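You operate a simulated robot arm through the tools that you are given. There is no shell and no other tool.

Carry out the task below with a simulated two-armed robot. There is one attempt and no reset: what you move stays moved.

JOB
Stir the crock and serve one ladle into the bowl on the counter.
Fine: long green ladle, stir first; rinse it and leave it in the rinse pot; turn the orange cooker down to WARM; spill nothing.
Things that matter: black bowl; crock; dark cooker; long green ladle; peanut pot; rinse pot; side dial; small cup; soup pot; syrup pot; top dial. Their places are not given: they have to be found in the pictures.

The check looks at the end state, three seconds after you hand in, the way a careful person would. Anything else that was tipped, shoved, dropped, spilled or broken makes it a failure.

ROBOT AND FRAMES
Two 7-joint arms with fingered hands on one trunk that stands fixed in place. Base frame: the origin is at the foot of the trunk, x ahead of it, y to its left, z up; the work surface is at about z = 85. Units: cm, rad, N and s.
The left shoulder is at [1.9, 16.2, 119.2], the right one opposite. Each reaches about 121.5 cm from its shoulder. Payload 4 kg a hand.
Tool frame (each hand has its own): the origin (TCP) lies between the finger pads and is the grasp point; the fingertips stand 3.6 cm ahead of it; z points along the fingers, y is the line along which they close. The gripper opens to 12.4 cm; its body begins 4.2 cm behind the TCP. The gripper is a hand of 4 fingers: y runs from the thumb to the fingers, the wrist lies at [-1.5, -9.9, -18.9] in the tool frame.
Orientation is that of the tool frame in the base frame, as a unit quaternion [x, y, z, w]. With the fingers straight down and the wrist toward the robot, the tool's x, y and z point along [0, 1, 0], [1, 0, 0] and [0, 0, -1] of the base frame.

CONTROLS
- The arms move only by the tool jog_arm. It takes "left_deltas", "right_deltas" or both (then of equal length, played together; a hand with none holds still); each is a list of rows, each an object of numbers (a shift or turn left out is 0): "tx", "ty", "tz": the shift along the base's x, y, z in cm; "wx", "wy", "wz": the turn, a rotation vector about the base's x, y, z in rad. In form: [{"tx": .., "ty": .., "tz": .., "wx": .., "wy": .., "wz": ..}, ...]. A call has 1 to 20 rows; each row shifts and turns the commanded pose from where the row before left it. A row lasts 0.2 s, in which the tool goes at most 5 cm and 0.15 rad; a call with a longer step from one row to the next is refused whole. A pose out of reach is approached as far as the arm can. The call stops where the force on the tool passes 40 N (or 10 N more than at its start, if that is more) or the arm is blocked; 0.2 s more then pass. In this call time passes only in rows, and 0.2 s behind the last. The reply holds the time, the measured pose of the TCP, the force on the tool along the base axes, the opening and the grip force, in the units named above and with some noise, with the torque about the TCP (base axes, N m) and any sound that the robot's microphone picked up.
- Cameras (640 x 400 px; columns grow to the right, rows downward): "scene" is now at [9.68, -4.1, 145.26]; the picture's right is [-0.53, -0.84, 0.02], its down [-0.31, 0.17, -0.93] and it looks along [0.79, -0.51, -0.36] (base axes); focal length 214 px, centre (320, 200). "left" rides on the left gripper at [-7.5, -8.6, -12.3] in its tool frame; the picture's right is [-0.70, -0.34, 0.63], its down [0.64, -0.68, 0.35] and it looks along [0.32, 0.65, 0.69] (tool axes); focal length 275 px, centre (320, 200). "right" rides on the right gripper at [7.5, -8.6, -12.3] in its tool frame; the picture's right is [-0.70, 0.34, -0.63], its down [-0.64, -0.68, 0.35] and it looks along [-0.32, 0.65, 0.69] (tool axes); focal length 275 px, centre (320, 200).
- snapshot(camera): a new picture of that camera. The clock stands still meanwhile.
- raise_lower(by): moves the trunk up (or, below 0, down) by that many cm; the arms and the scene camera ride with it, the base frame stays. It gives what a move gives, with no picture.
- curl_fingers(index, middle, ring, thumb_bend, thumb_turn, hand): sets how far each is bent, from 0 (flat) to 1 (curled in); at 0.3 the hand is open as for a grip, at 0.7 the pads meet at the TCP. One left out holds its place. A second passes; each finger stops where it meets its share of the squeeze, and holds until it gets a number again. It is the only way to open and close the hand. It gives what a move gives, with no picture; readings hold the bend of each and the force on the fingers (four entries, about 0 where the hand has none), thumb and palm. thumb_turn goes from beside the hand (0) to across from the fingers (1), as for a grip.
- pan_tilt(pan, tilt): turns the head with the scene camera to pan (to the left, within 1.501 rad either way) and tilt (down, from -0.506 to 1.204), counted from straight ahead of the robot (the tilt from the chest, where the trunk bows). It gives what a move gives.
- measure_at(camera, pixels): there is no depth. For up to 12 entries [column, row, z] of the newest picture of that camera ("zoom" is the newest enlarged one), the place [x, y] in the base frame at which the ray of that pixel passes the height z, good to about 0.2 cm, but the place of the scene camera against the robot may be out by one fixed shift of up to 2.5 cm in any direction. The clock stands still meanwhile.
- close_up(camera, box): a new picture of the part [left, top, right, bottom] of that camera's present view, enlarged. The clock stands still meanwhile.
- hand_in(): hands the job in; it is judged then, once.

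Unless the task says otherwise, let go and move clear before handing in.

The tools are called by a JSON object that holds its "fn" and its "kwargs". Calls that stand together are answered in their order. jog_arm: Moves the arms, as the interface text tells. Its arguments: {"type":"object","properties":{"left_deltas":{"type":"array"},"right_deltas":{"type":"array"}},"required":[]} The other tools are called the same way: raise_lower (by) moves the trunk up or down; curl_fingers (index, middle, ring, thumb_bend, thumb_turn, hand) moves the fingers one by one; pan_tilt (pan, tilt) turns the head that bears the scene camera; snapshot (camera) takes a picture; measure_at (camera, pixels) gives the place at which the rays of pixels pass given heights; close_up (camera, box) takes an enlarged picture of a part of a camera's view; hand_in () hands the job in.

At the start:

```text
time: 0.0
left_ee_pos: [73.24, -11.61, 147.4]
left_tool_rot: [0.708, 0.706, 0.0, 0.0]
left_ft_force: [0.8, 1.0, -0.1]
left_torque: [0.0, -0.02, -0.01]
left_width: 12.37
left_grip_force: 0.1
left_shape: jaw
left_bend: [0.3, 0.3, 0.3, 0.3, 0.98]
left_finger forces: [0.0, 0.0, 0.0, 0.1, 0.0, 0.0]
right_ee_pos: [42.29, -46.92, 150.17]
right_tool_rot: [0.708, 0.707, 0.001, 0.0]
right_ft_force: [-0.2, -0.3, 0.2]
right_torque: [-0.02, 0.0, 0.03]
right_width: 12.34
right_grip_force: 0.1
right_shape: jaw
right_bend: [0.3, 0.3, 0.3, 0.3, 0.98]
right_finger forces: [0.1, 0.0, 0.0, 0.0, 0.0, 0.0]
trunk travel left (down, up): [-35.0, 12.8]
head pan, tilt (commanded): [-0.564, 0.33]
```

scene: 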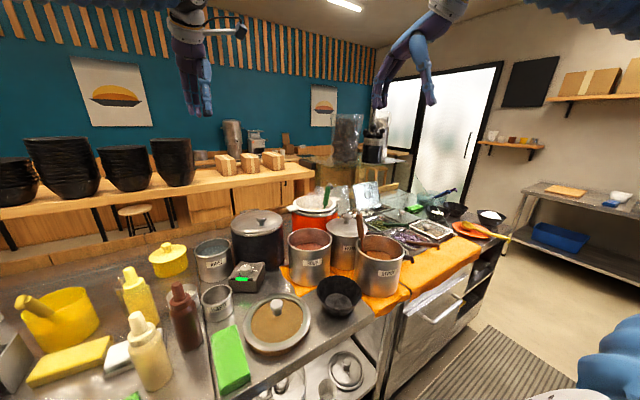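
right: 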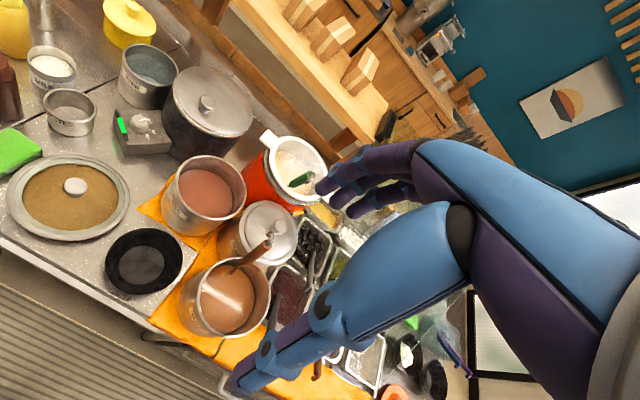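
left: 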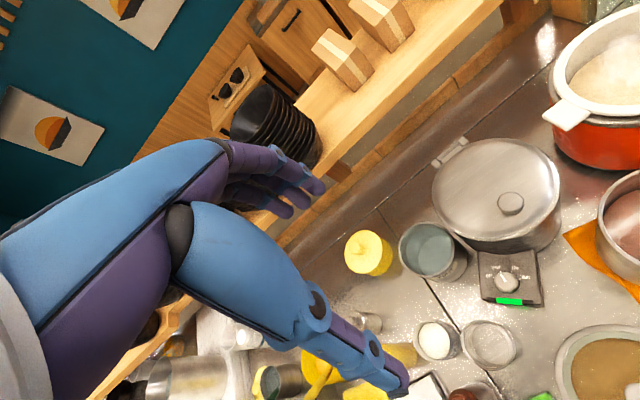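

The first pictures show the counter with several pots, a dial box at about (245,275), a bowl at (340,295) and a green handle near (325,195). I'll look closer at these before moving anything.

{"fn": "close_up", "kwargs": {"camera": "scene", "box": [180, 170, 420, 320]}}

{"fn": "close_up", "kwargs": {"camera": "right", "box": [0, 20, 340, 350]}}

{"fn": "close_up", "kwargs": {"camera": "left", "box": [340, 100, 640, 400]}}

{"fn": "close_up", "kwargs": {"camera": "scene", "box": [340, 140, 540, 265]}}

```text
2.67 times, centred on (300, 245) of scene
```

zoom: 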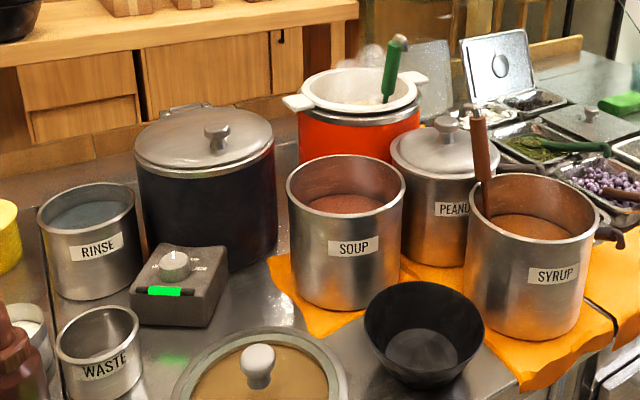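

```text
1.21 times, centred on (170, 185) of right
```

zoom: 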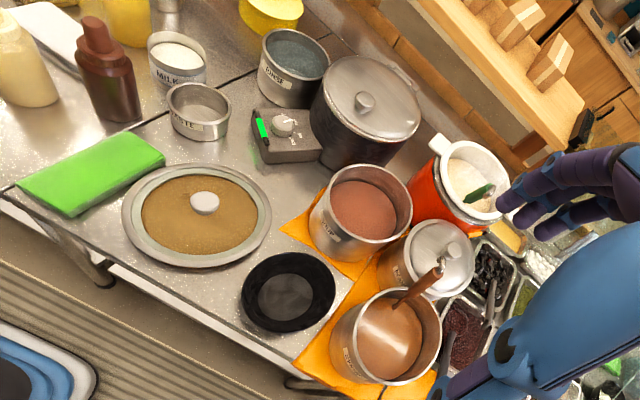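

```text
1.33 times, centred on (490, 250) of left
```

zoom: 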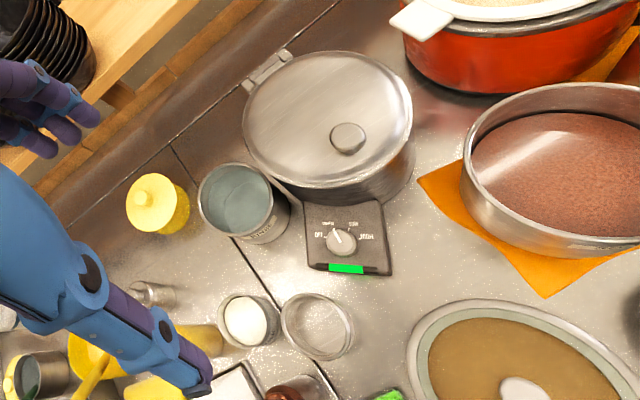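

```text
3.20 times, centred on (440, 202) of scene
```

zoom: 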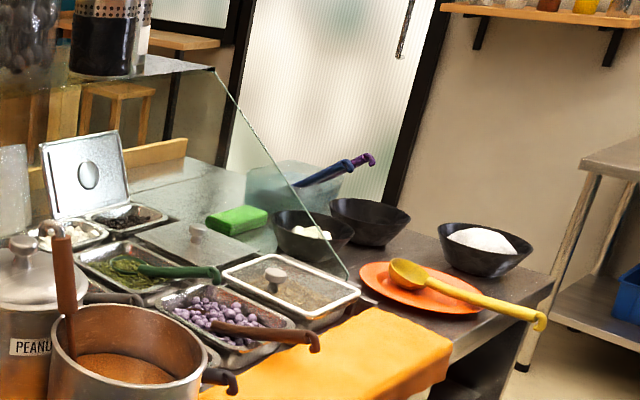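

The scene zoom shows RINSE, SOUP, PEANUT and SYRUP labels, a white crock in the orange cooker with a green-handled ladle, and a dial box with a green lamp in front of the dark cooker. I'll measure several points at several heights to locate things.

{"fn": "snapshot", "kwargs": {"camera": "right"}}

{"fn": "snapshot", "kwargs": {"camera": "left"}}

{"fn": "measure_at", "kwargs": {"camera": "right", "pixels": [[143, 262, 85], [143, 262, 92], [150, 75, 97], [137, 130, 90], [205, 190, 100], [232, 300, 100], [300, 165, 105], [315, 173, 110], [315, 173, 120], [268, 230, 100], [205, 105, 105], [70, 113, 97]]}}

{"fn": "measure_at", "kwargs": {"camera": "left", "pixels": [[433, 250, 97], [433, 250, 100], [505, 280, 90], [505, 280, 92], [510, 203, 105], [510, 203, 110], [572, 120, 105], [572, 120, 110], [489, 345, 92], [518, 301, 85]]}}

{"fn": "measure_at", "kwargs": {"camera": "scene", "pixels": [[340, 312, 85], [214, 281, 85], [246, 270, 90], [310, 245, 100], [380, 248, 100], [325, 190, 115], [330, 187, 120], [318, 207, 105], [345, 228, 100], [257, 222, 105]]}}

```text
taken
```

right: 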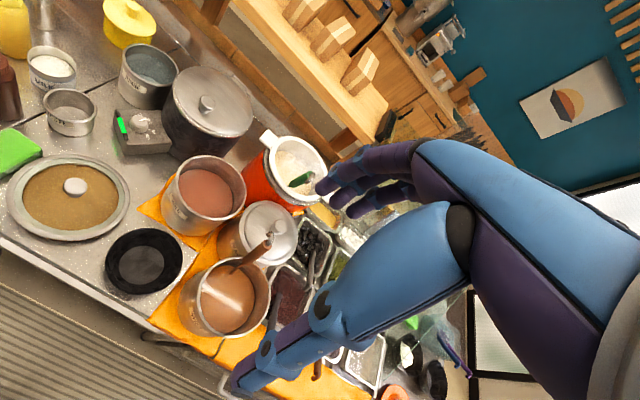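

```text
taken
```

left: 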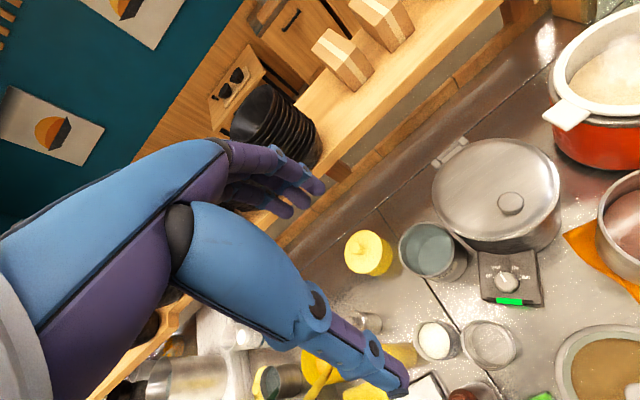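

```text
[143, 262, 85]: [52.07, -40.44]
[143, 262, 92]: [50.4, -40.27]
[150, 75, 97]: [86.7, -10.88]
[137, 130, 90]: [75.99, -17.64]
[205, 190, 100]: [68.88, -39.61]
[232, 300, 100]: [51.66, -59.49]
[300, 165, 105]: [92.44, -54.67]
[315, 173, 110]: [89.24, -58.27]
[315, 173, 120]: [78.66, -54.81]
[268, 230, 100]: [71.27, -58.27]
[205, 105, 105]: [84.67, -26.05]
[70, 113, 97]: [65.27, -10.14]
```

```text
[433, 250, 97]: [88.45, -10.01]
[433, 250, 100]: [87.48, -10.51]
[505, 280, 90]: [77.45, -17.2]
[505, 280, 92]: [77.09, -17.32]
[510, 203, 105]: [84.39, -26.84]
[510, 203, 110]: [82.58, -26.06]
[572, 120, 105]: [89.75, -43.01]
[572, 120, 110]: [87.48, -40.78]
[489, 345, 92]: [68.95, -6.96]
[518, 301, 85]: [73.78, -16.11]
```

```text
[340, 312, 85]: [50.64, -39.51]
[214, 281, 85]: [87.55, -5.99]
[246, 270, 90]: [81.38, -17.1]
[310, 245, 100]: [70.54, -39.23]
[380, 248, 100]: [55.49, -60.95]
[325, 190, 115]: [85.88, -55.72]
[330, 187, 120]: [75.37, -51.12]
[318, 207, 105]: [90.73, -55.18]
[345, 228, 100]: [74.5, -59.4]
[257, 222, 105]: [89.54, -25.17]
```

Rough places: bowl near (51,-40), soup (69,-40), dark cooker (85,-26), orange cooker (90,-55), rinse pot (87,-9), dial box (77,-17). I'll zoom on the dial box, and on the orange cooker to find its dial.

{"fn": "close_up", "kwargs": {"camera": "left", "box": [460, 235, 560, 315]}}

{"fn": "close_up", "kwargs": {"camera": "right", "box": [220, 110, 350, 220]}}

{"fn": "close_up", "kwargs": {"camera": "scene", "box": [270, 170, 370, 240]}}

{"fn": "close_up", "kwargs": {"camera": "left", "box": [520, 0, 640, 200]}}

```text
5.00 times, centred on (510, 275) of left
```

zoom: 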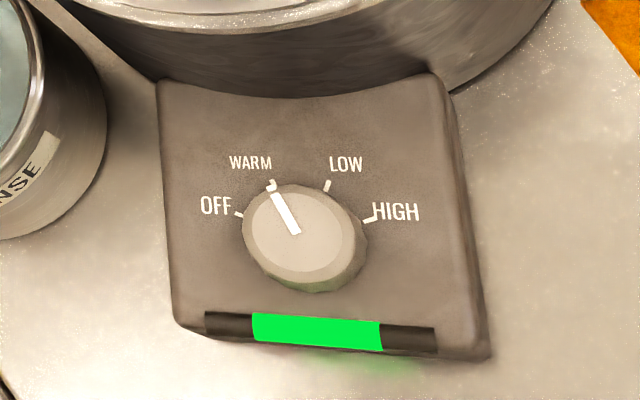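

```text
3.64 times, centred on (285, 165) of right
```

zoom: 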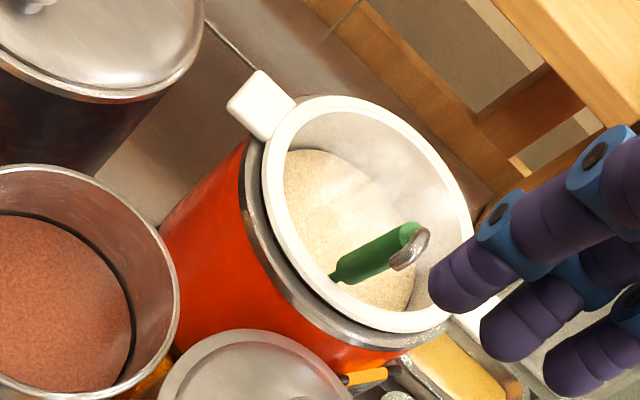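

```text
5.71 times, centred on (320, 205) of scene
```

zoom: 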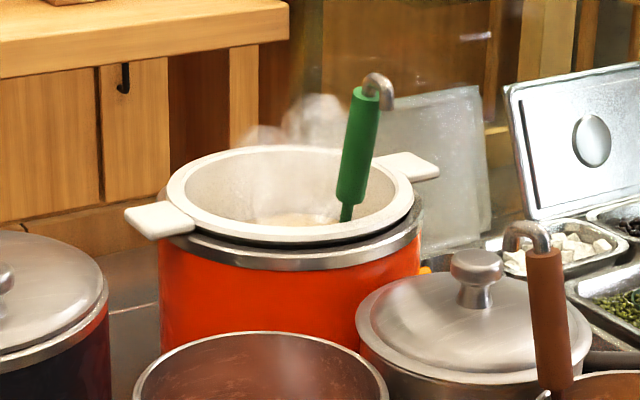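

```text
2.00 times, centred on (580, 100) of left
```

zoom: 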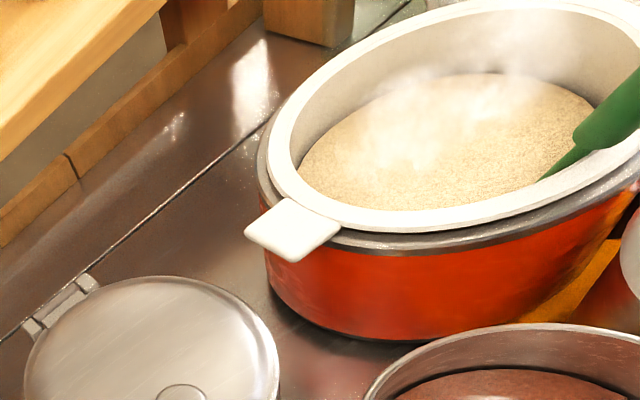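

The box dial by the dark cooker already reads WARM, and its box is joined to the dark cooker. The orange cooker's own dial is probably on its right side, where a small amber spot shows at zoom (365,378). I'll turn the head right to check that area and the glass guard before moving an arm there.

{"fn": "pan_tilt", "kwargs": {"pan": -0.9, "tilt": 0.5}}

{"fn": "snapshot", "kwargs": {"camera": "scene"}}

{"fn": "close_up", "kwargs": {"camera": "scene", "box": [200, 80, 440, 230]}}

```text
time: 0.8
left_ee_pos: [73.11, -11.79, 147.31]
left_tool_rot: [0.707, 0.707, 0.0, 0.0]
left_ft_force: [0.7, -0.8, -1.4]
left_torque: [-0.02, -0.01, 0.03]
left_width: 12.34
left_grip_force: 0.0
left_shape: jaw
left_bend: [0.3, 0.3, 0.3, 0.3, 0.98]
left_finger forces: [0.0, 0.0, 0.0, 0.1, 0.0, 0.0]
right_ee_pos: [42.38, -46.98, 150.16]
right_tool_rot: [0.707, 0.707, 0.0, 0.001]
right_ft_force: [-0.4, -0.9, -0.1]
right_torque: [0.01, 0.03, 0.0]
right_width: 12.35
right_grip_force: 0.1
right_shape: jaw
right_bend: [0.3, 0.3, 0.3, 0.3, 0.98]
right_finger forces: [0.1, 0.1, 0.1, 0.0, 0.1, 0.1]
trunk travel left (down, up): [-35.0, 12.8]
head pan, tilt (commanded): [-0.901, 0.499]
```

```text
taken
```

scene: 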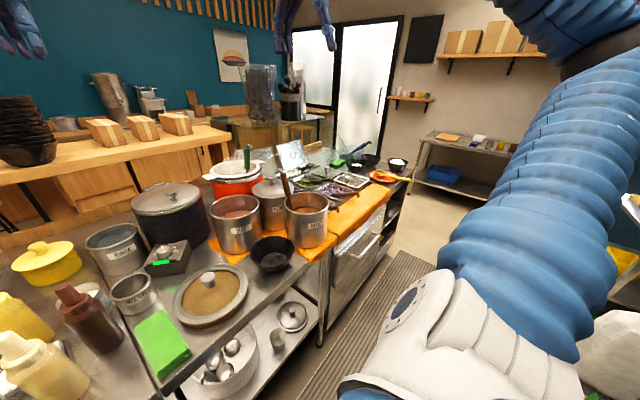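

```text
2.67 times, centred on (320, 155) of scene
```

zoom: 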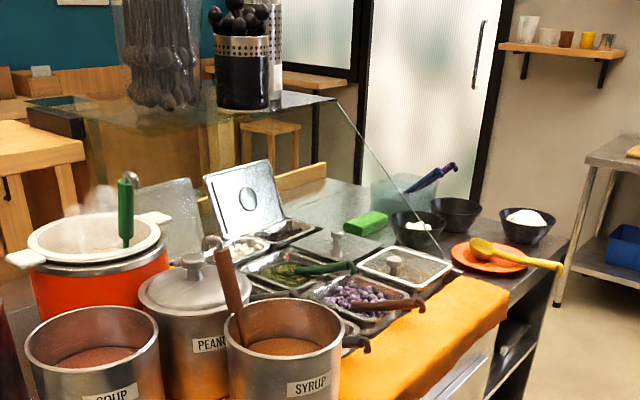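

There is a glass guard with jars to the right of and behind the trays (zoom (75–340, 90–270)). I'll raise the trunk for a higher view and to triangulate.

{"fn": "raise_lower", "kwargs": {"by": 12}}

{"fn": "pan_tilt", "kwargs": {"pan": -0.65, "tilt": 0.55}}

{"fn": "snapshot", "kwargs": {"camera": "scene"}}

{"fn": "close_up", "kwargs": {"camera": "scene", "box": [260, 80, 500, 230]}}

{"fn": "snapshot", "kwargs": {"camera": "right"}}

```text
time: 2.3
left_ee_pos: [73.34, -11.85, 159.35]
left_tool_rot: [0.707, 0.707, 0.0, -0.001]
left_ft_force: [-0.3, 0.0, 0.1]
left_torque: [0.01, 0.01, -0.01]
left_width: 12.37
left_grip_force: 0.1
left_shape: jaw
left_bend: [0.3, 0.3, 0.3, 0.3, 0.98]
left_finger forces: [0.1, 0.0, 0.1, 0.0, 0.0, 0.0]
right_ee_pos: [42.41, -47.01, 162.19]
right_tool_rot: [0.707, 0.707, -0.001, -0.001]
right_ft_force: [-0.4, -0.9, -0.6]
right_torque: [-0.01, -0.02, 0.0]
right_width: 12.38
right_grip_force: 0.0
right_shape: jaw
right_bend: [0.3, 0.3, 0.3, 0.3, 0.98]
right_finger forces: [0.0, 0.0, 0.1, 0.0, 0.1, 0.1]
trunk travel left (down, up): [-47.0, 0.8]
head pan, tilt (commanded): [-0.901, 0.499]
```

```text
time: 3.1
left_ee_pos: [73.26, -11.76, 159.38]
left_tool_rot: [0.707, 0.707, 0.0, 0.0]
left_ft_force: [0.5, 0.6, 0.2]
left_torque: [-0.01, -0.01, 0.0]
left_width: 12.35
left_grip_force: 0.1
left_shape: jaw
left_bend: [0.3, 0.3, 0.3, 0.3, 0.98]
left_finger forces: [0.0, 0.0, 0.1, 0.1, 0.0, 0.0]
right_ee_pos: [42.33, -46.87, 162.16]
right_tool_rot: [0.707, 0.707, 0.0, 0.0]
right_ft_force: [-0.3, 0.2, 0.3]
right_torque: [-0.01, -0.03, -0.01]
right_width: 12.35
right_grip_force: 0.1
right_shape: jaw
right_bend: [0.3, 0.3, 0.3, 0.3, 0.98]
right_finger forces: [0.0, 0.1, 0.0, 0.1, 0.0, 0.0]
trunk travel left (down, up): [-47.0, 0.8]
head pan, tilt (commanded): [-0.649, 0.55]
```

```text
taken
```

scene: 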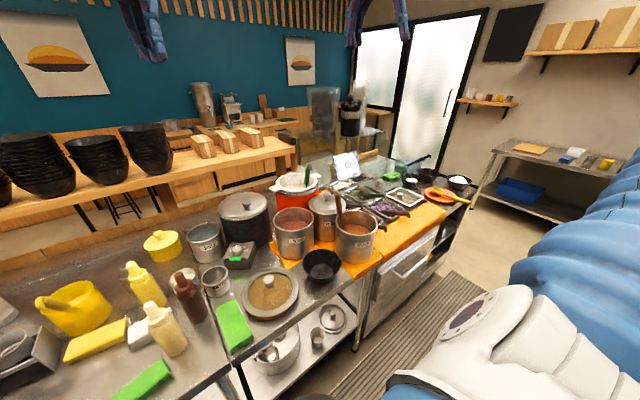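

```text
2.67 times, centred on (380, 155) of scene
```

zoom: 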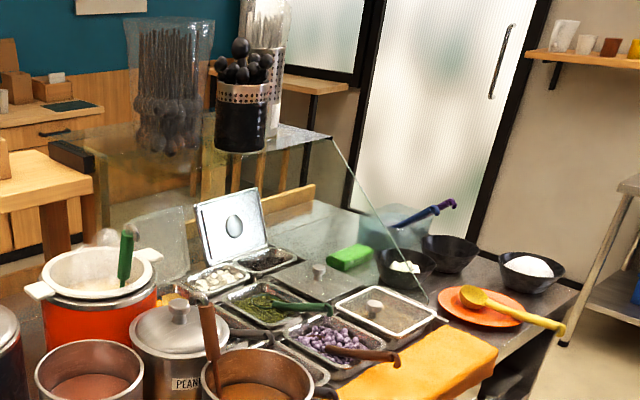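

```text
taken
```

right: 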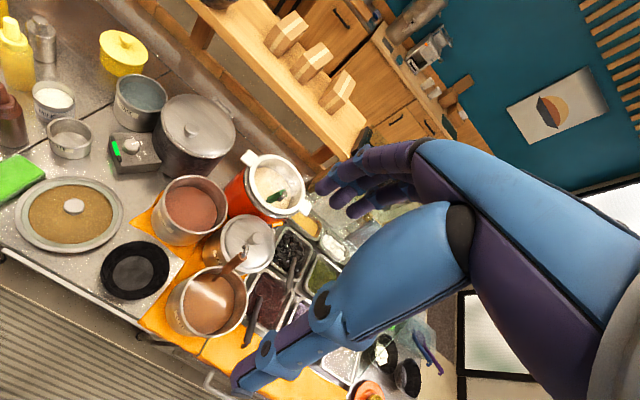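

The raised view shows the glass shelf's corner at scene (384,131) and the jars on it. I'll measure the glass edge and orange cooker points at several heights.

{"fn": "measure_at", "kwargs": {"camera": "scene", "pixels": [[384, 131, 110], [384, 131, 115], [384, 131, 120], [384, 131, 125], [421, 194, 85], [421, 194, 90], [281, 133, 115], [281, 133, 120], [281, 133, 125]]}}

{"fn": "close_up", "kwargs": {"camera": "right", "box": [220, 130, 380, 250]}}

{"fn": "snapshot", "kwargs": {"camera": "left"}}

```text
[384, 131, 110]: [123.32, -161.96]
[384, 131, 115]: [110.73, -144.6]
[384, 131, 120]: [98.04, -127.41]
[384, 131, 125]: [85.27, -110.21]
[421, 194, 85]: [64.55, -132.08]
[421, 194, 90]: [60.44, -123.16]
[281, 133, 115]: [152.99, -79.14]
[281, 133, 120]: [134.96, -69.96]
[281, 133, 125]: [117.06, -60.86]
```

```text
3.33 times, centred on (300, 190) of right
```

zoom: 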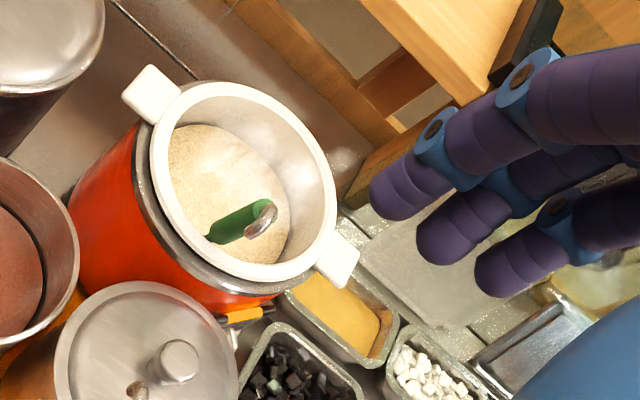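

```text
taken
```

left: 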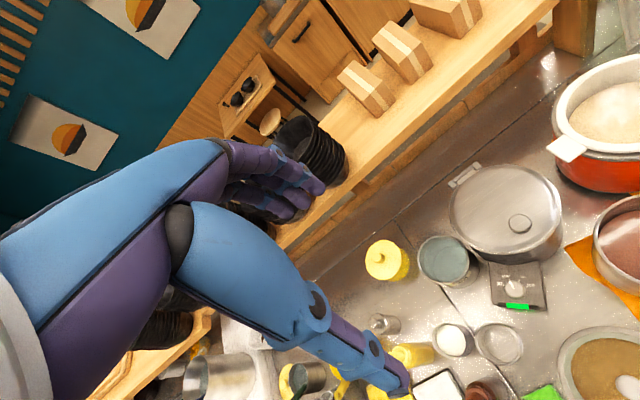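

The glass shelf is at about z=118 and lies beyond x≈100, so there's room in front of it. An amber lamp shows at right-camera pixel (277,224), on the orange cooker's right side. I'll measure it before moving the right camera round to see it.

{"fn": "measure_at", "kwargs": {"camera": "right", "pixels": [[277, 224, 86], [277, 224, 90], [277, 224, 94], [277, 224, 98], [282, 194, 110], [282, 194, 115], [282, 194, 120], [254, 158, 103], [303, 211, 103], [254, 158, 106], [303, 211, 106]]}}

{"fn": "measure_at", "kwargs": {"camera": "scene", "pixels": [[355, 288, 85], [300, 340, 85], [240, 392, 85], [435, 225, 85], [281, 183, 103], [321, 175, 103], [281, 183, 106], [321, 175, 106], [308, 167, 118], [308, 167, 120], [308, 167, 122]]}}

```text
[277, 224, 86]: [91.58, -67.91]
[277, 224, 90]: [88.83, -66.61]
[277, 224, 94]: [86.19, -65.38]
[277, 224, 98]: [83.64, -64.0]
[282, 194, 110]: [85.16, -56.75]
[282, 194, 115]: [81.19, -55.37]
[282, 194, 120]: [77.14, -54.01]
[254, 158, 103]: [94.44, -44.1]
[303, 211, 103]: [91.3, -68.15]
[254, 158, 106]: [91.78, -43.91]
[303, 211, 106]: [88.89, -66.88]
```

```text
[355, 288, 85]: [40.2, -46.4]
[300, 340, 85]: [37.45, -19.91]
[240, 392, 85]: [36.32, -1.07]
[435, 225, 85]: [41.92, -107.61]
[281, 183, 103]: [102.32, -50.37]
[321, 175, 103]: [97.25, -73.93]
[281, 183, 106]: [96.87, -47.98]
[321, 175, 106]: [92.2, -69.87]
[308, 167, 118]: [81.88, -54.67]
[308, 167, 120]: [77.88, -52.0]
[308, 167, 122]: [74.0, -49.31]
```

The counter's front edge runs along x≈40, and the amber lamp is near (88,-66,~91). I'll swing the right hand out over the trays at a safe height, turned left, so its camera looks at the cooker's right side.

{"fn": "jog_arm", "kwargs": {"right_deltas": [{"tx": 1.3, "ty": -2.92, "tz": -1.9, "wz": 0.075}, {"tx": 1.3, "ty": -2.92, "tz": -1.9, "wz": 0.075}, {"tx": 1.3, "ty": -2.92, "tz": -1.9, "wz": 0.075}, {"tx": 1.3, "ty": -2.92, "tz": -1.9, "wz": 0.075}, {"tx": 1.3, "ty": -2.92, "tz": -1.9, "wz": 0.075}, {"tx": 1.3, "ty": -2.92, "tz": -1.9, "wz": 0.075}, {"tx": 1.3, "ty": -2.92, "tz": -1.9, "wz": 0.075}, {"tx": 1.3, "ty": -2.92, "tz": -1.9, "wz": 0.075}, {"tx": 1.3, "ty": -2.92, "tz": -1.9, "wz": 0.075}, {"tx": 1.3, "ty": -2.92, "tz": -1.9, "wz": 0.075}, {"tx": 1.3, "ty": -2.92, "tz": -1.9, "wz": 0.075}, {"tx": 1.3, "ty": -2.92, "tz": -1.9, "wz": 0.075}]}}

{"fn": "snapshot", "kwargs": {"camera": "right"}}

```text
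time: 5.7
left_ee_pos: [73.32, -11.5, 159.3]
left_tool_rot: [0.707, 0.707, -0.001, -0.001]
left_ft_force: [-0.4, 0.0, 0.2]
left_torque: [0.04, 0.05, 0.01]
left_width: 12.36
left_grip_force: 0.0
left_shape: jaw
left_bend: [0.3, 0.3, 0.3, 0.3, 0.98]
left_finger forces: [0.0, 0.0, 0.1, 0.1, 0.0, 0.1]
right_ee_pos: [42.82, -34.55, 150.23]
right_tool_rot: [0.341, 0.94, -0.002, -0.003]
right_ft_force: [0.6, 0.5, 0.1]
right_torque: [0.01, 0.03, -0.01]
right_width: 12.4
right_grip_force: 0.0
right_shape: jaw
right_bend: [0.3, 0.3, 0.3, 0.3, 0.98]
right_finger forces: [0.0, 0.0, 0.0, 0.1, 0.0, 0.0]
right hand out of reach, approached as far as the arm can: row 4, 5, 6, 7, 8, 9, 10, 11, 12
trunk travel left (down, up): [-47.0, 0.8]
head pan, tilt (commanded): [-0.649, 0.55]
```

```text
taken
```

right: 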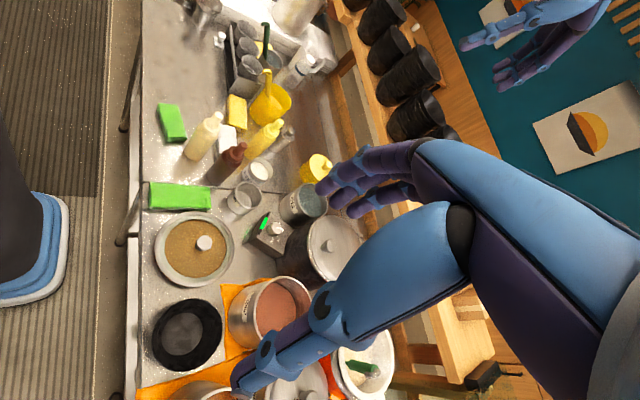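

That pose ran out of wrist range: the hand stopped at (42.8,-34.5,150). I'll turn the wrist back to neutral at this height and then read where the hand is.

{"fn": "jog_arm", "kwargs": {"right_deltas": [{"wz": -0.1}, {"wz": -0.1}, {"wz": -0.1}, {"wz": -0.1}, {"wz": -0.1}, {"wz": -0.1}, {"wz": -0.1}, {"wz": -0.1}, {"wz": -0.1}]}}

```text
time: 7.7
left_ee_pos: [73.22, -11.53, 159.46]
left_tool_rot: [0.707, 0.707, 0.0, 0.0]
left_ft_force: [0.2, 0.7, 0.7]
left_torque: [-0.02, 0.0, 0.01]
left_width: 12.39
left_grip_force: 0.1
left_shape: jaw
left_bend: [0.3, 0.3, 0.3, 0.3, 0.98]
left_finger forces: [0.1, 0.0, 0.1, 0.0, 0.0, 0.0]
right_ee_pos: [42.75, -34.63, 150.4]
right_tool_rot: [0.707, 0.707, 0.001, -0.001]
right_ft_force: [-0.1, 0.1, 0.0]
right_torque: [0.03, 0.01, -0.03]
right_width: 12.41
right_grip_force: 0.1
right_shape: jaw
right_bend: [0.3, 0.3, 0.3, 0.3, 0.98]
right_finger forces: [0.0, 0.0, 0.0, 0.1, 0.1, 0.0]
trunk travel left (down, up): [-47.0, 0.8]
head pan, tilt (commanded): [-0.649, 0.55]
```

The wrist is back to neutral at (42.8,-34.6,150.4). I'll move right without turning, to about (58,-85,136), for the camera view of the cooker's right side.

{"fn": "jog_arm", "kwargs": {"right_deltas": [{"tx": 1.1, "ty": -3.6, "tz": -1.0}, {"tx": 1.1, "ty": -3.6, "tz": -1.0}, {"tx": 1.1, "ty": -3.6, "tz": -1.0}, {"tx": 1.1, "ty": -3.6, "tz": -1.0}, {"tx": 1.1, "ty": -3.6, "tz": -1.0}, {"tx": 1.1, "ty": -3.6, "tz": -1.0}, {"tx": 1.1, "ty": -3.6, "tz": -1.0}, {"tx": 1.1, "ty": -3.6, "tz": -1.0}, {"tx": 1.1, "ty": -3.6, "tz": -1.0}, {"tx": 1.1, "ty": -3.6, "tz": -1.0}, {"tx": 1.1, "ty": -3.6, "tz": -1.0}, {"tx": 1.1, "ty": -3.6, "tz": -1.0}, {"tx": 1.1, "ty": -3.6, "tz": -1.0}, {"tx": 1.1, "ty": -3.6, "tz": -1.0}]}}

{"fn": "snapshot", "kwargs": {"camera": "right"}}

{"fn": "snapshot", "kwargs": {"camera": "scene"}}

```text
time: 10.7
left_ee_pos: [73.33, -11.85, 159.33]
left_tool_rot: [0.707, 0.707, 0.0, 0.0]
left_ft_force: [-1.2, -0.1, 0.3]
left_torque: [0.01, 0.0, 0.0]
left_width: 12.38
left_grip_force: 0.0
left_shape: jaw
left_bend: [0.3, 0.3, 0.3, 0.3, 0.98]
left_finger forces: [0.1, 0.1, 0.0, 0.1, 0.1, 0.1]
right_ee_pos: [54.1, -73.35, 139.29]
right_tool_rot: [0.712, 0.703, 0.002, -0.002]
right_ft_force: [0.6, 0.5, 0.6]
right_torque: [-0.02, 0.0, 0.01]
right_width: 12.37
right_grip_force: 0.1
right_shape: jaw
right_bend: [0.3, 0.3, 0.3, 0.3, 0.98]
right_finger forces: [0.0, 0.0, 0.0, 0.0, 0.1, 0.0]
right hand out of reach, approached as far as the arm can: row 11, 12, 13, 14
trunk travel left (down, up): [-47.0, 0.8]
head pan, tilt (commanded): [-0.649, 0.55]
```

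```text
taken
```

right: 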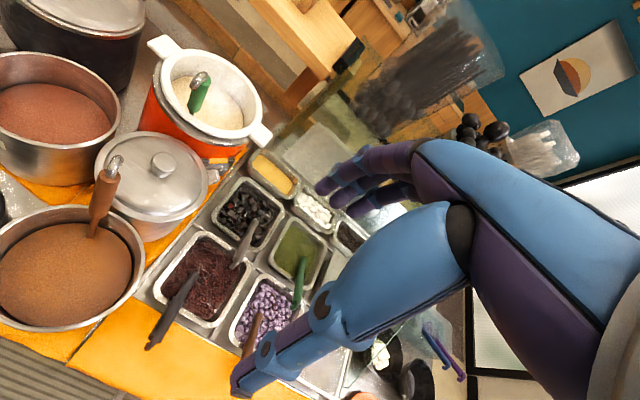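

```text
taken
```

scene: 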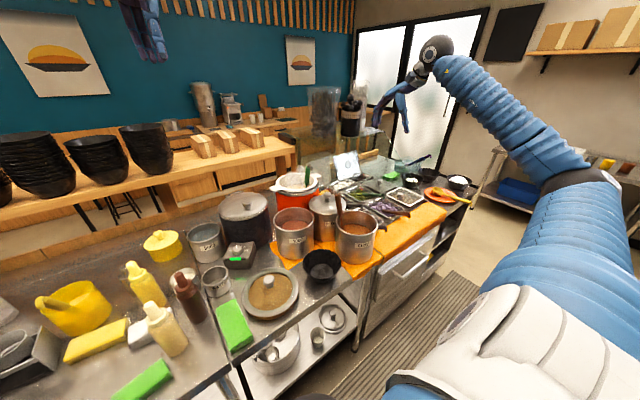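

The right camera now shows a dial housing with an amber edge at about (215,163), beside the orange cooker and behind the peanut lid. I'll zoom in there.

{"fn": "close_up", "kwargs": {"camera": "right", "box": [170, 110, 280, 210]}}

{"fn": "close_up", "kwargs": {"camera": "right", "box": [70, 20, 290, 230]}}

```text
4.00 times, centred on (225, 160) of right
```

zoom: 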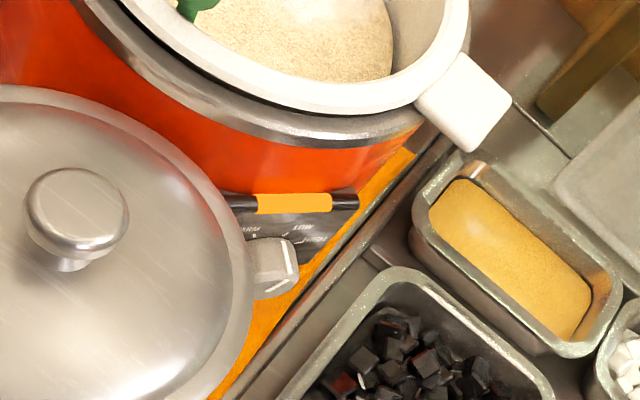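

```text
1.90 times, centred on (180, 125) of right
```

zoom: 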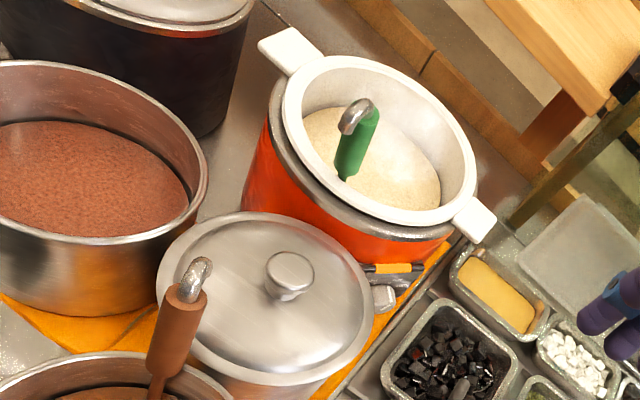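

The zoom shows the orange cooker's control box: an amber lamp at zoom (293,203), labels below it, and a knob at zoom (275,265) standing out sideways, half behind the peanut lid. I'll measure these points.

{"fn": "snapshot", "kwargs": {"camera": "right"}}

{"fn": "measure_at", "kwargs": {"camera": "right", "pixels": [[218, 161, 88], [218, 161, 92], [218, 161, 96], [218, 161, 100], [214, 176, 88], [214, 176, 92], [214, 176, 96], [160, 160, 106], [160, 160, 108], [107, 160, 118], [107, 160, 120], [198, 82, 118]]}}

{"fn": "close_up", "kwargs": {"camera": "right", "box": [200, 150, 240, 190]}}

```text
taken
```

right: 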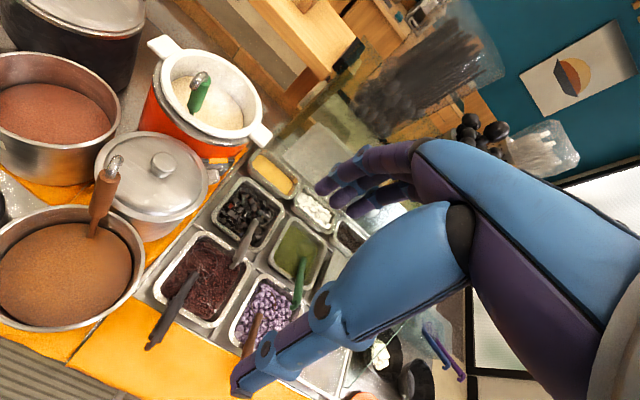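

```text
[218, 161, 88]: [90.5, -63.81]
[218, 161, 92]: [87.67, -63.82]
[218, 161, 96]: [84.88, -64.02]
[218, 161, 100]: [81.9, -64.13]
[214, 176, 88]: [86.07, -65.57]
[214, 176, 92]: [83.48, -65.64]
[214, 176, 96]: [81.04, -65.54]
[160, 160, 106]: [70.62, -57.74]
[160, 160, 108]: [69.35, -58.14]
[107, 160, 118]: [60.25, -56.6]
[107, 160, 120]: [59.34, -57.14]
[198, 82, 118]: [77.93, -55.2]
```

```text
10.00 times, centred on (220, 170) of right
```

zoom: 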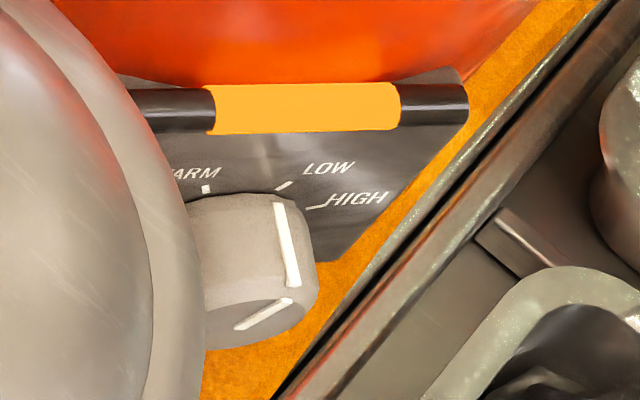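

The 10x zoom shows the side dial's labels (WARM at the top, LOW, then HIGH on the right) with the knob pointing right, at HIGH or just short of it. The lamp triangulates to about (83.5,-64,98). I'll measure the crock handles and pot rims from this view.

{"fn": "measure_at", "kwargs": {"camera": "right", "pixels": [[163, 48, 104], [163, 48, 107], [163, 48, 110], [262, 135, 104], [262, 135, 107], [262, 135, 110], [209, 90, 107], [209, 90, 110], [198, 76, 116], [198, 76, 120]]}}

{"fn": "close_up", "kwargs": {"camera": "right", "box": [130, 20, 290, 160]}}

```text
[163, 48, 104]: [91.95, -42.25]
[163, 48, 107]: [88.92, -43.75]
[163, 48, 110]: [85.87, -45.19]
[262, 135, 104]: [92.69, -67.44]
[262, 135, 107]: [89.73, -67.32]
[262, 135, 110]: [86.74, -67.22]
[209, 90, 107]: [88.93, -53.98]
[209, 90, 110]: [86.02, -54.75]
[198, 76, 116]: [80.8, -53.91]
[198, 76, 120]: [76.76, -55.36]
```

```text
2.86 times, centred on (210, 90) of right
```

zoom: 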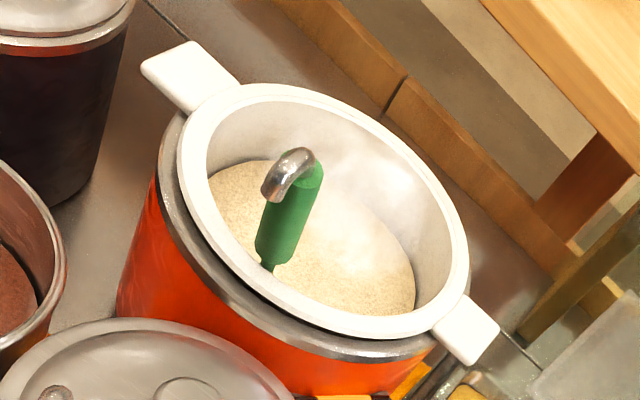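

The crock's centre is near (89.3,-55.5) with its rim at z≈107, and the ladle's hook top is near (78,-55,119). I'll bring the left hand over the soup pot, well above it and turned right, for a close look into the crock and at the ladle.

{"fn": "jog_arm", "kwargs": {"left_deltas": [{"tx": -0.6, "ty": -2.4, "tz": -2.3, "wz": -0.075}, {"tx": -0.6, "ty": -2.4, "tz": -2.3, "wz": -0.075}, {"tx": -0.6, "ty": -2.4, "tz": -2.3, "wz": -0.075}, {"tx": -0.6, "ty": -2.4, "tz": -2.3, "wz": -0.075}, {"tx": -0.6, "ty": -2.4, "tz": -2.3, "wz": -0.075}, {"tx": -0.6, "ty": -2.4, "tz": -2.3, "wz": -0.075}, {"tx": -0.6, "ty": -2.4, "tz": -2.3, "wz": -0.075}, {"tx": -0.6, "ty": -2.4, "tz": -2.3, "wz": -0.075}, {"tx": -0.6, "ty": -2.4, "tz": -2.3, "wz": -0.075}, {"tx": -0.6, "ty": -2.4, "tz": -2.3, "wz": -0.075}, {"tx": -0.6, "ty": -2.4, "tz": -2.3, "wz": -0.075}, {"tx": -0.6, "ty": -2.4, "tz": -2.3, "wz": -0.075}]}}

{"fn": "snapshot", "kwargs": {"camera": "left"}}

{"fn": "snapshot", "kwargs": {"camera": "scene"}}

```text
time: 13.3
left_ee_pos: [66.07, -40.56, 131.68]
left_tool_rot: [0.944, 0.33, 0.001, 0.0]
left_ft_force: [-0.1, 0.4, -0.1]
left_torque: [0.03, -0.01, 0.0]
left_width: 12.36
left_grip_force: 0.1
left_shape: jaw
left_bend: [0.3, 0.3, 0.3, 0.3, 0.98]
left_finger forces: [0.1, 0.0, 0.0, 0.1, 0.0, 0.0]
right_ee_pos: [54.1, -73.49, 139.11]
right_tool_rot: [0.711, 0.703, 0.001, -0.002]
right_ft_force: [0.5, -0.7, 0.6]
right_torque: [0.03, -0.02, 0.0]
right_width: 12.37
right_grip_force: 0.1
right_shape: jaw
right_bend: [0.3, 0.3, 0.3, 0.3, 0.98]
right_finger forces: [0.1, 0.1, 0.0, 0.1, 0.1, 0.0]
trunk travel left (down, up): [-47.0, 0.8]
head pan, tilt (commanded): [-0.649, 0.55]
```

```text
taken
```

left: 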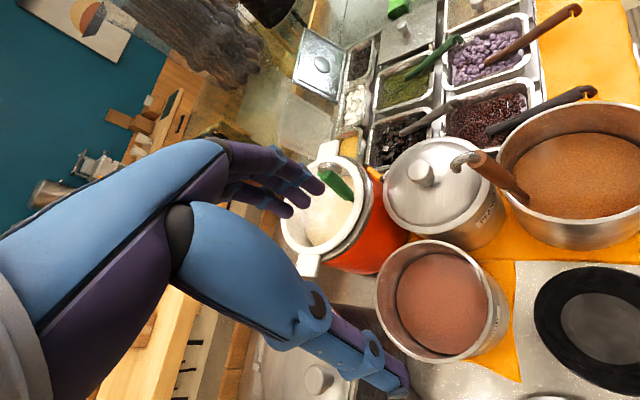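

```text
taken
```

scene: 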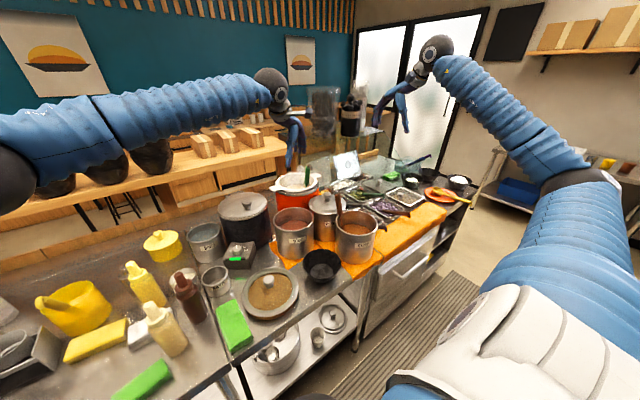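

From here the left camera shows the crock at (330,215), with the ladle handle lying from (350,195) to (322,170). I'll zoom in on it, and on the bowl and soup pot.

{"fn": "close_up", "kwargs": {"camera": "left", "box": [260, 120, 420, 280]}}

{"fn": "measure_at", "kwargs": {"camera": "left", "pixels": [[322, 170, 114], [322, 170, 117], [322, 170, 120], [329, 150, 107], [308, 265, 107], [441, 304, 104], [441, 304, 100], [424, 172, 108], [590, 315, 92], [590, 315, 85], [460, 160, 118], [460, 160, 121]]}}

```text
2.50 times, centred on (340, 200) of left
```

zoom: 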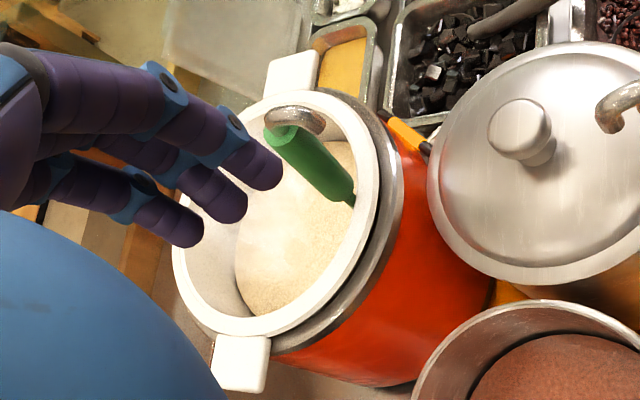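

```text
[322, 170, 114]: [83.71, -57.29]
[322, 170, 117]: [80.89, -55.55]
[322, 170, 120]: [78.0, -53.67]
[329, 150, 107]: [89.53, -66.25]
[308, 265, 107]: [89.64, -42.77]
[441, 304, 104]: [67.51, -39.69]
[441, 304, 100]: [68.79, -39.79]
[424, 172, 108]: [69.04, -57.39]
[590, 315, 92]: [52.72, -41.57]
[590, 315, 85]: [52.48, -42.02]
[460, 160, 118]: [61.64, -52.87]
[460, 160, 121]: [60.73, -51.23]
```

The left zoom shows the green handle running from (288,138) to (343,195), with the hook at its top. I'll triangulate both ends and the hook tip with the left and right cameras.

{"fn": "measure_at", "kwargs": {"camera": "left", "pixels": [[327.2, 175.2, 114], [327.2, 175.2, 118], [349.2, 198, 106], [349.2, 198, 110], [338, 168.8, 114], [338, 168.8, 118], [320, 167, 114], [320, 167, 118]]}}

{"fn": "measure_at", "kwargs": {"camera": "right", "pixels": [[206.5, 79.5, 114], [206.5, 79.5, 118], [192.5, 110.3, 106], [192.5, 110.3, 110], [192.5, 86.5, 114], [192.5, 86.5, 118], [205, 74, 114], [205, 74, 118]]}}

{"fn": "close_up", "kwargs": {"camera": "scene", "box": [250, 140, 370, 215]}}

```text
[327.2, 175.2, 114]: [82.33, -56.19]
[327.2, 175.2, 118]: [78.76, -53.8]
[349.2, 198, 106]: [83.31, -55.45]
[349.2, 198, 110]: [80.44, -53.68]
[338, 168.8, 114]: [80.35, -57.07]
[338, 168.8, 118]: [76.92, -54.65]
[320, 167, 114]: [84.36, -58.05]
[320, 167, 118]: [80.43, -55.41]
```

```text
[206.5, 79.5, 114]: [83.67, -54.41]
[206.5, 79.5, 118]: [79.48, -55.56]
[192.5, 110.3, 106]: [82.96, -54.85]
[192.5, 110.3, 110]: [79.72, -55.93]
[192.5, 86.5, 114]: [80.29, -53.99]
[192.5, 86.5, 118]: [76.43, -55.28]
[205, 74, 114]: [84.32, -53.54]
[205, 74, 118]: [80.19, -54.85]
```

```text
5.33 times, centred on (310, 178) of scene
```

zoom: 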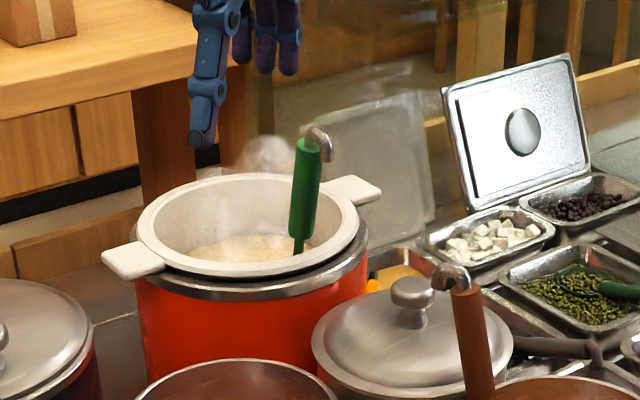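

Triangulation gives the green handle from about (82.5,-55.1,106.9) to (81,-55,116), with the hook tip near (77.3,-55.1,117.3) pointing back at me. Next I'll look at the right hand's shape in the scene view, and at the rinse pot and bowl.

{"fn": "close_up", "kwargs": {"camera": "scene", "box": [340, 20, 500, 140]}}

{"fn": "close_up", "kwargs": {"camera": "scene", "box": [170, 180, 390, 320]}}

{"fn": "close_up", "kwargs": {"camera": "left", "box": [400, 80, 640, 400]}}

```text
3.33 times, centred on (420, 80) of scene
```

zoom: 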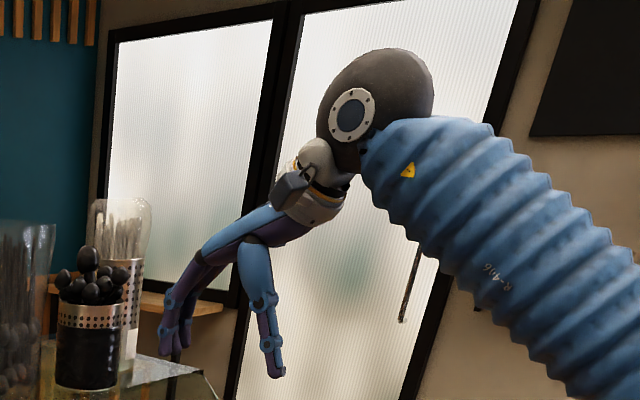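

```text
2.86 times, centred on (280, 250) of scene
```

zoom: 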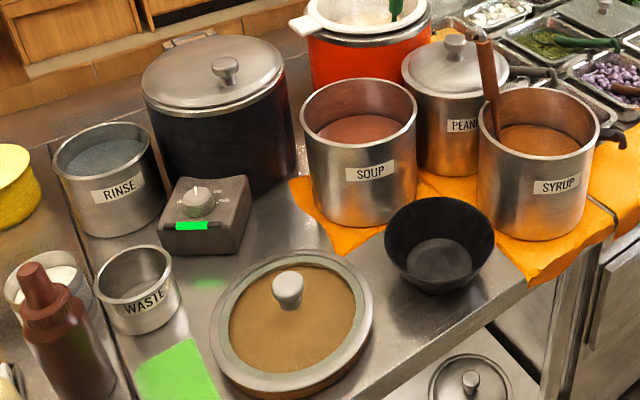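

```text
1.25 times, centred on (520, 240) of left
```

zoom: 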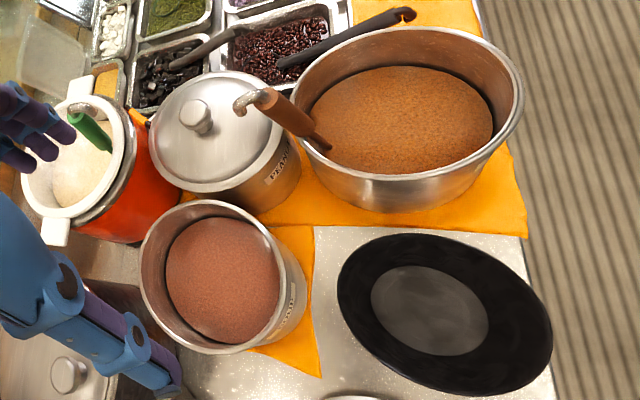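

The hand's palm slants back from wrist to knuckles, with the thumb on the near side. I'll back the left hand off to the left, and turn the right hand to a handshake pose (fingers forward, index side up) at a safe height.

{"fn": "jog_arm", "kwargs": {"left_deltas": [{"tx": -0.4, "ty": 2.6, "tz": 1.6}, {"tx": -0.4, "ty": 2.6, "tz": 1.6}, {"tx": -0.4, "ty": 2.6, "tz": 1.6}, {"tx": -0.4, "ty": 2.6, "tz": 1.6}, {"tx": -0.4, "ty": 2.6, "tz": 1.6}, {"tx": -0.4, "ty": 2.6, "tz": 1.6}, {"tx": -0.4, "ty": 2.6, "tz": 1.6}, {"tx": -0.4, "ty": 2.6, "tz": 1.6}, {"tx": -0.4, "ty": 2.6, "tz": 1.6}, {"tx": -0.4, "ty": 2.6, "tz": 1.6}, {"tx": -0.4, "ty": 2.6, "tz": 1.6}, {"tx": -0.4, "ty": 2.6, "tz": 1.6}, {"tx": -0.4, "ty": 2.6, "tz": 1.6}, {"tx": -0.4, "ty": 2.6, "tz": 1.6}], "right_deltas": [{"ty": 1.2, "tz": 0.1, "wx": 0.0818, "wy": -0.0818, "wz": -0.0893}, {"ty": 1.2, "tz": 0.1, "wx": 0.0818, "wy": -0.0818, "wz": -0.0893}, {"ty": 1.2, "tz": 0.1, "wx": 0.0818, "wy": -0.0818, "wz": -0.0893}, {"ty": 1.2, "tz": 0.1, "wx": 0.0818, "wy": -0.0818, "wz": -0.0893}, {"ty": 1.2, "tz": 0.1, "wx": 0.0818, "wy": -0.0818, "wz": -0.0893}, {"ty": 1.2, "tz": 0.1, "wx": 0.0818, "wy": -0.0818, "wz": -0.0893}, {"ty": 1.2, "tz": 0.1, "wx": 0.0818, "wy": -0.0818, "wz": -0.0893}, {"ty": 1.2, "tz": 0.1, "wx": 0.0818, "wy": -0.0818, "wz": -0.0893}, {"ty": 1.2, "tz": 0.1, "wx": 0.0818, "wy": -0.0818, "wz": -0.0893}, {"ty": 1.2, "tz": 0.1, "wx": 0.0818, "wy": -0.0818, "wz": -0.0893}, {"ty": 1.2, "tz": 0.1, "wx": 0.0818, "wy": -0.0818, "wz": -0.0893}, {"ty": 1.2, "tz": 0.1, "wx": 0.0818, "wy": -0.0818, "wz": -0.0893}, {"ty": 1.2, "tz": 0.1, "wx": 0.0818, "wy": -0.0818, "wz": -0.0893}, {"ty": 1.2, "tz": 0.1, "wx": 0.0818, "wy": -0.0818, "wz": -0.0893}]}}

{"fn": "snapshot", "kwargs": {"camera": "scene"}}

{"fn": "snapshot", "kwargs": {"camera": "right"}}

{"fn": "snapshot", "kwargs": {"camera": "left"}}

```text
time: 16.5
left_ee_pos: [60.67, -3.65, 154.04]
left_tool_rot: [0.944, 0.33, -0.002, -0.001]
left_ft_force: [1.2, 0.3, -0.7]
left_torque: [0.01, 0.04, -0.02]
left_width: 12.38
left_grip_force: 0.0
left_shape: jaw
left_bend: [0.3, 0.3, 0.3, 0.3, 0.98]
left_finger forces: [0.1, 0.1, 0.0, 0.1, 0.1, 0.1]
right_ee_pos: [48.28, -57.12, 156.73]
right_tool_rot: [0.626, 0.007, 0.78, 0.006]
right_ft_force: [1.1, 0.0, 0.6]
right_torque: [0.0, -0.02, -0.01]
right_width: 12.37
right_grip_force: 0.0
right_shape: jaw
right_bend: [0.3, 0.3, 0.3, 0.3, 0.98]
right_finger forces: [0.0, 0.1, 0.0, 0.0, 0.0, 0.0]
right hand out of reach, approached as far as the arm can: row 14
trunk travel left (down, up): [-47.0, 0.8]
head pan, tilt (commanded): [-0.649, 0.55]
stopped in row 14 (right hand): the arm was blocked; the commanded pose is now the measured one
```

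```text
taken
```

scene: 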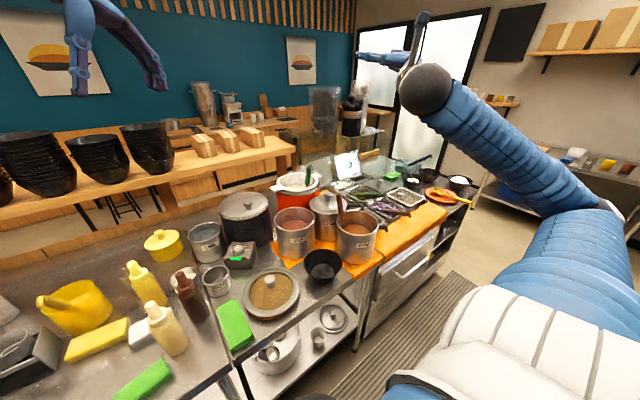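

```text
taken
```

right: 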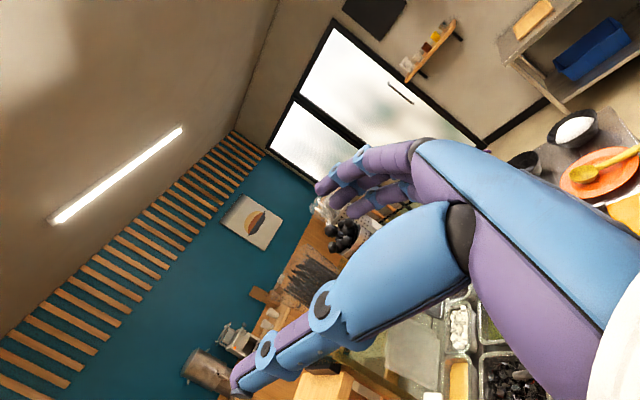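

```text
taken
```

left: 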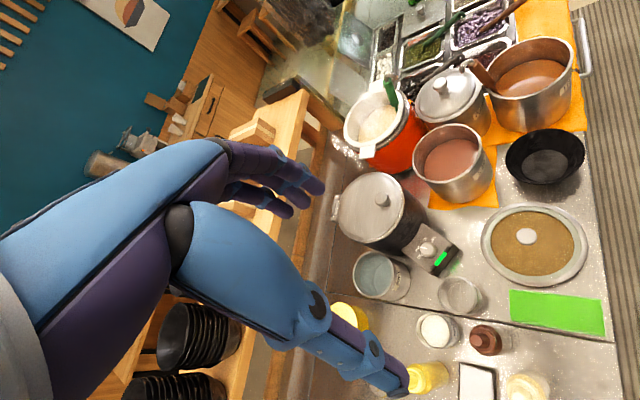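

The right hand is now at (48.3,-57.1,156.7) with its fingers about 12° above level; the last row was blocked. I'll tip the fingers down in small steps while coming down and forward, to see where the arm is comfortable.

{"fn": "jog_arm", "kwargs": {"right_deltas": [{"tx": 0.5, "tz": -1.5, "wy": 0.1}, {"tx": 0.5, "tz": -1.5, "wy": 0.1}, {"tx": 0.5, "tz": -1.5, "wy": 0.1}, {"tx": 0.5, "tz": -1.5, "wy": 0.1}, {"tx": 0.5, "tz": -1.5, "wy": 0.1}, {"tx": 0.5, "tz": -1.5, "wy": 0.1}]}}

{"fn": "close_up", "kwargs": {"camera": "scene", "box": [320, 20, 540, 170]}}

```text
time: 17.9
left_ee_pos: [60.44, -4.0, 154.21]
left_tool_rot: [0.944, 0.329, 0.0, -0.001]
left_ft_force: [-0.5, 0.3, 1.0]
left_torque: [0.02, -0.01, -0.02]
left_width: 12.37
left_grip_force: 0.1
left_shape: jaw
left_bend: [0.3, 0.3, 0.3, 0.3, 0.98]
left_finger forces: [0.0, 0.0, 0.0, 0.0, 0.0, 0.1]
right_ee_pos: [50.92, -57.36, 148.08]
right_tool_rot: [0.829, 0.008, 0.56, 0.004]
right_ft_force: [0.6, 0.3, -0.4]
right_torque: [0.0, 0.01, -0.02]
right_width: 12.39
right_grip_force: 0.0
right_shape: jaw
right_bend: [0.3, 0.3, 0.3, 0.3, 0.98]
right_finger forces: [0.0, 0.0, 0.0, 0.0, 0.1, 0.1]
trunk travel left (down, up): [-47.0, 0.8]
head pan, tilt (commanded): [-0.649, 0.55]
```

```text
2.67 times, centred on (430, 95) of scene
```

zoom: 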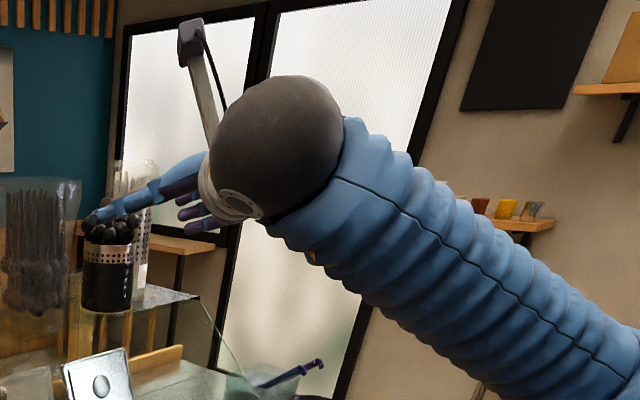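

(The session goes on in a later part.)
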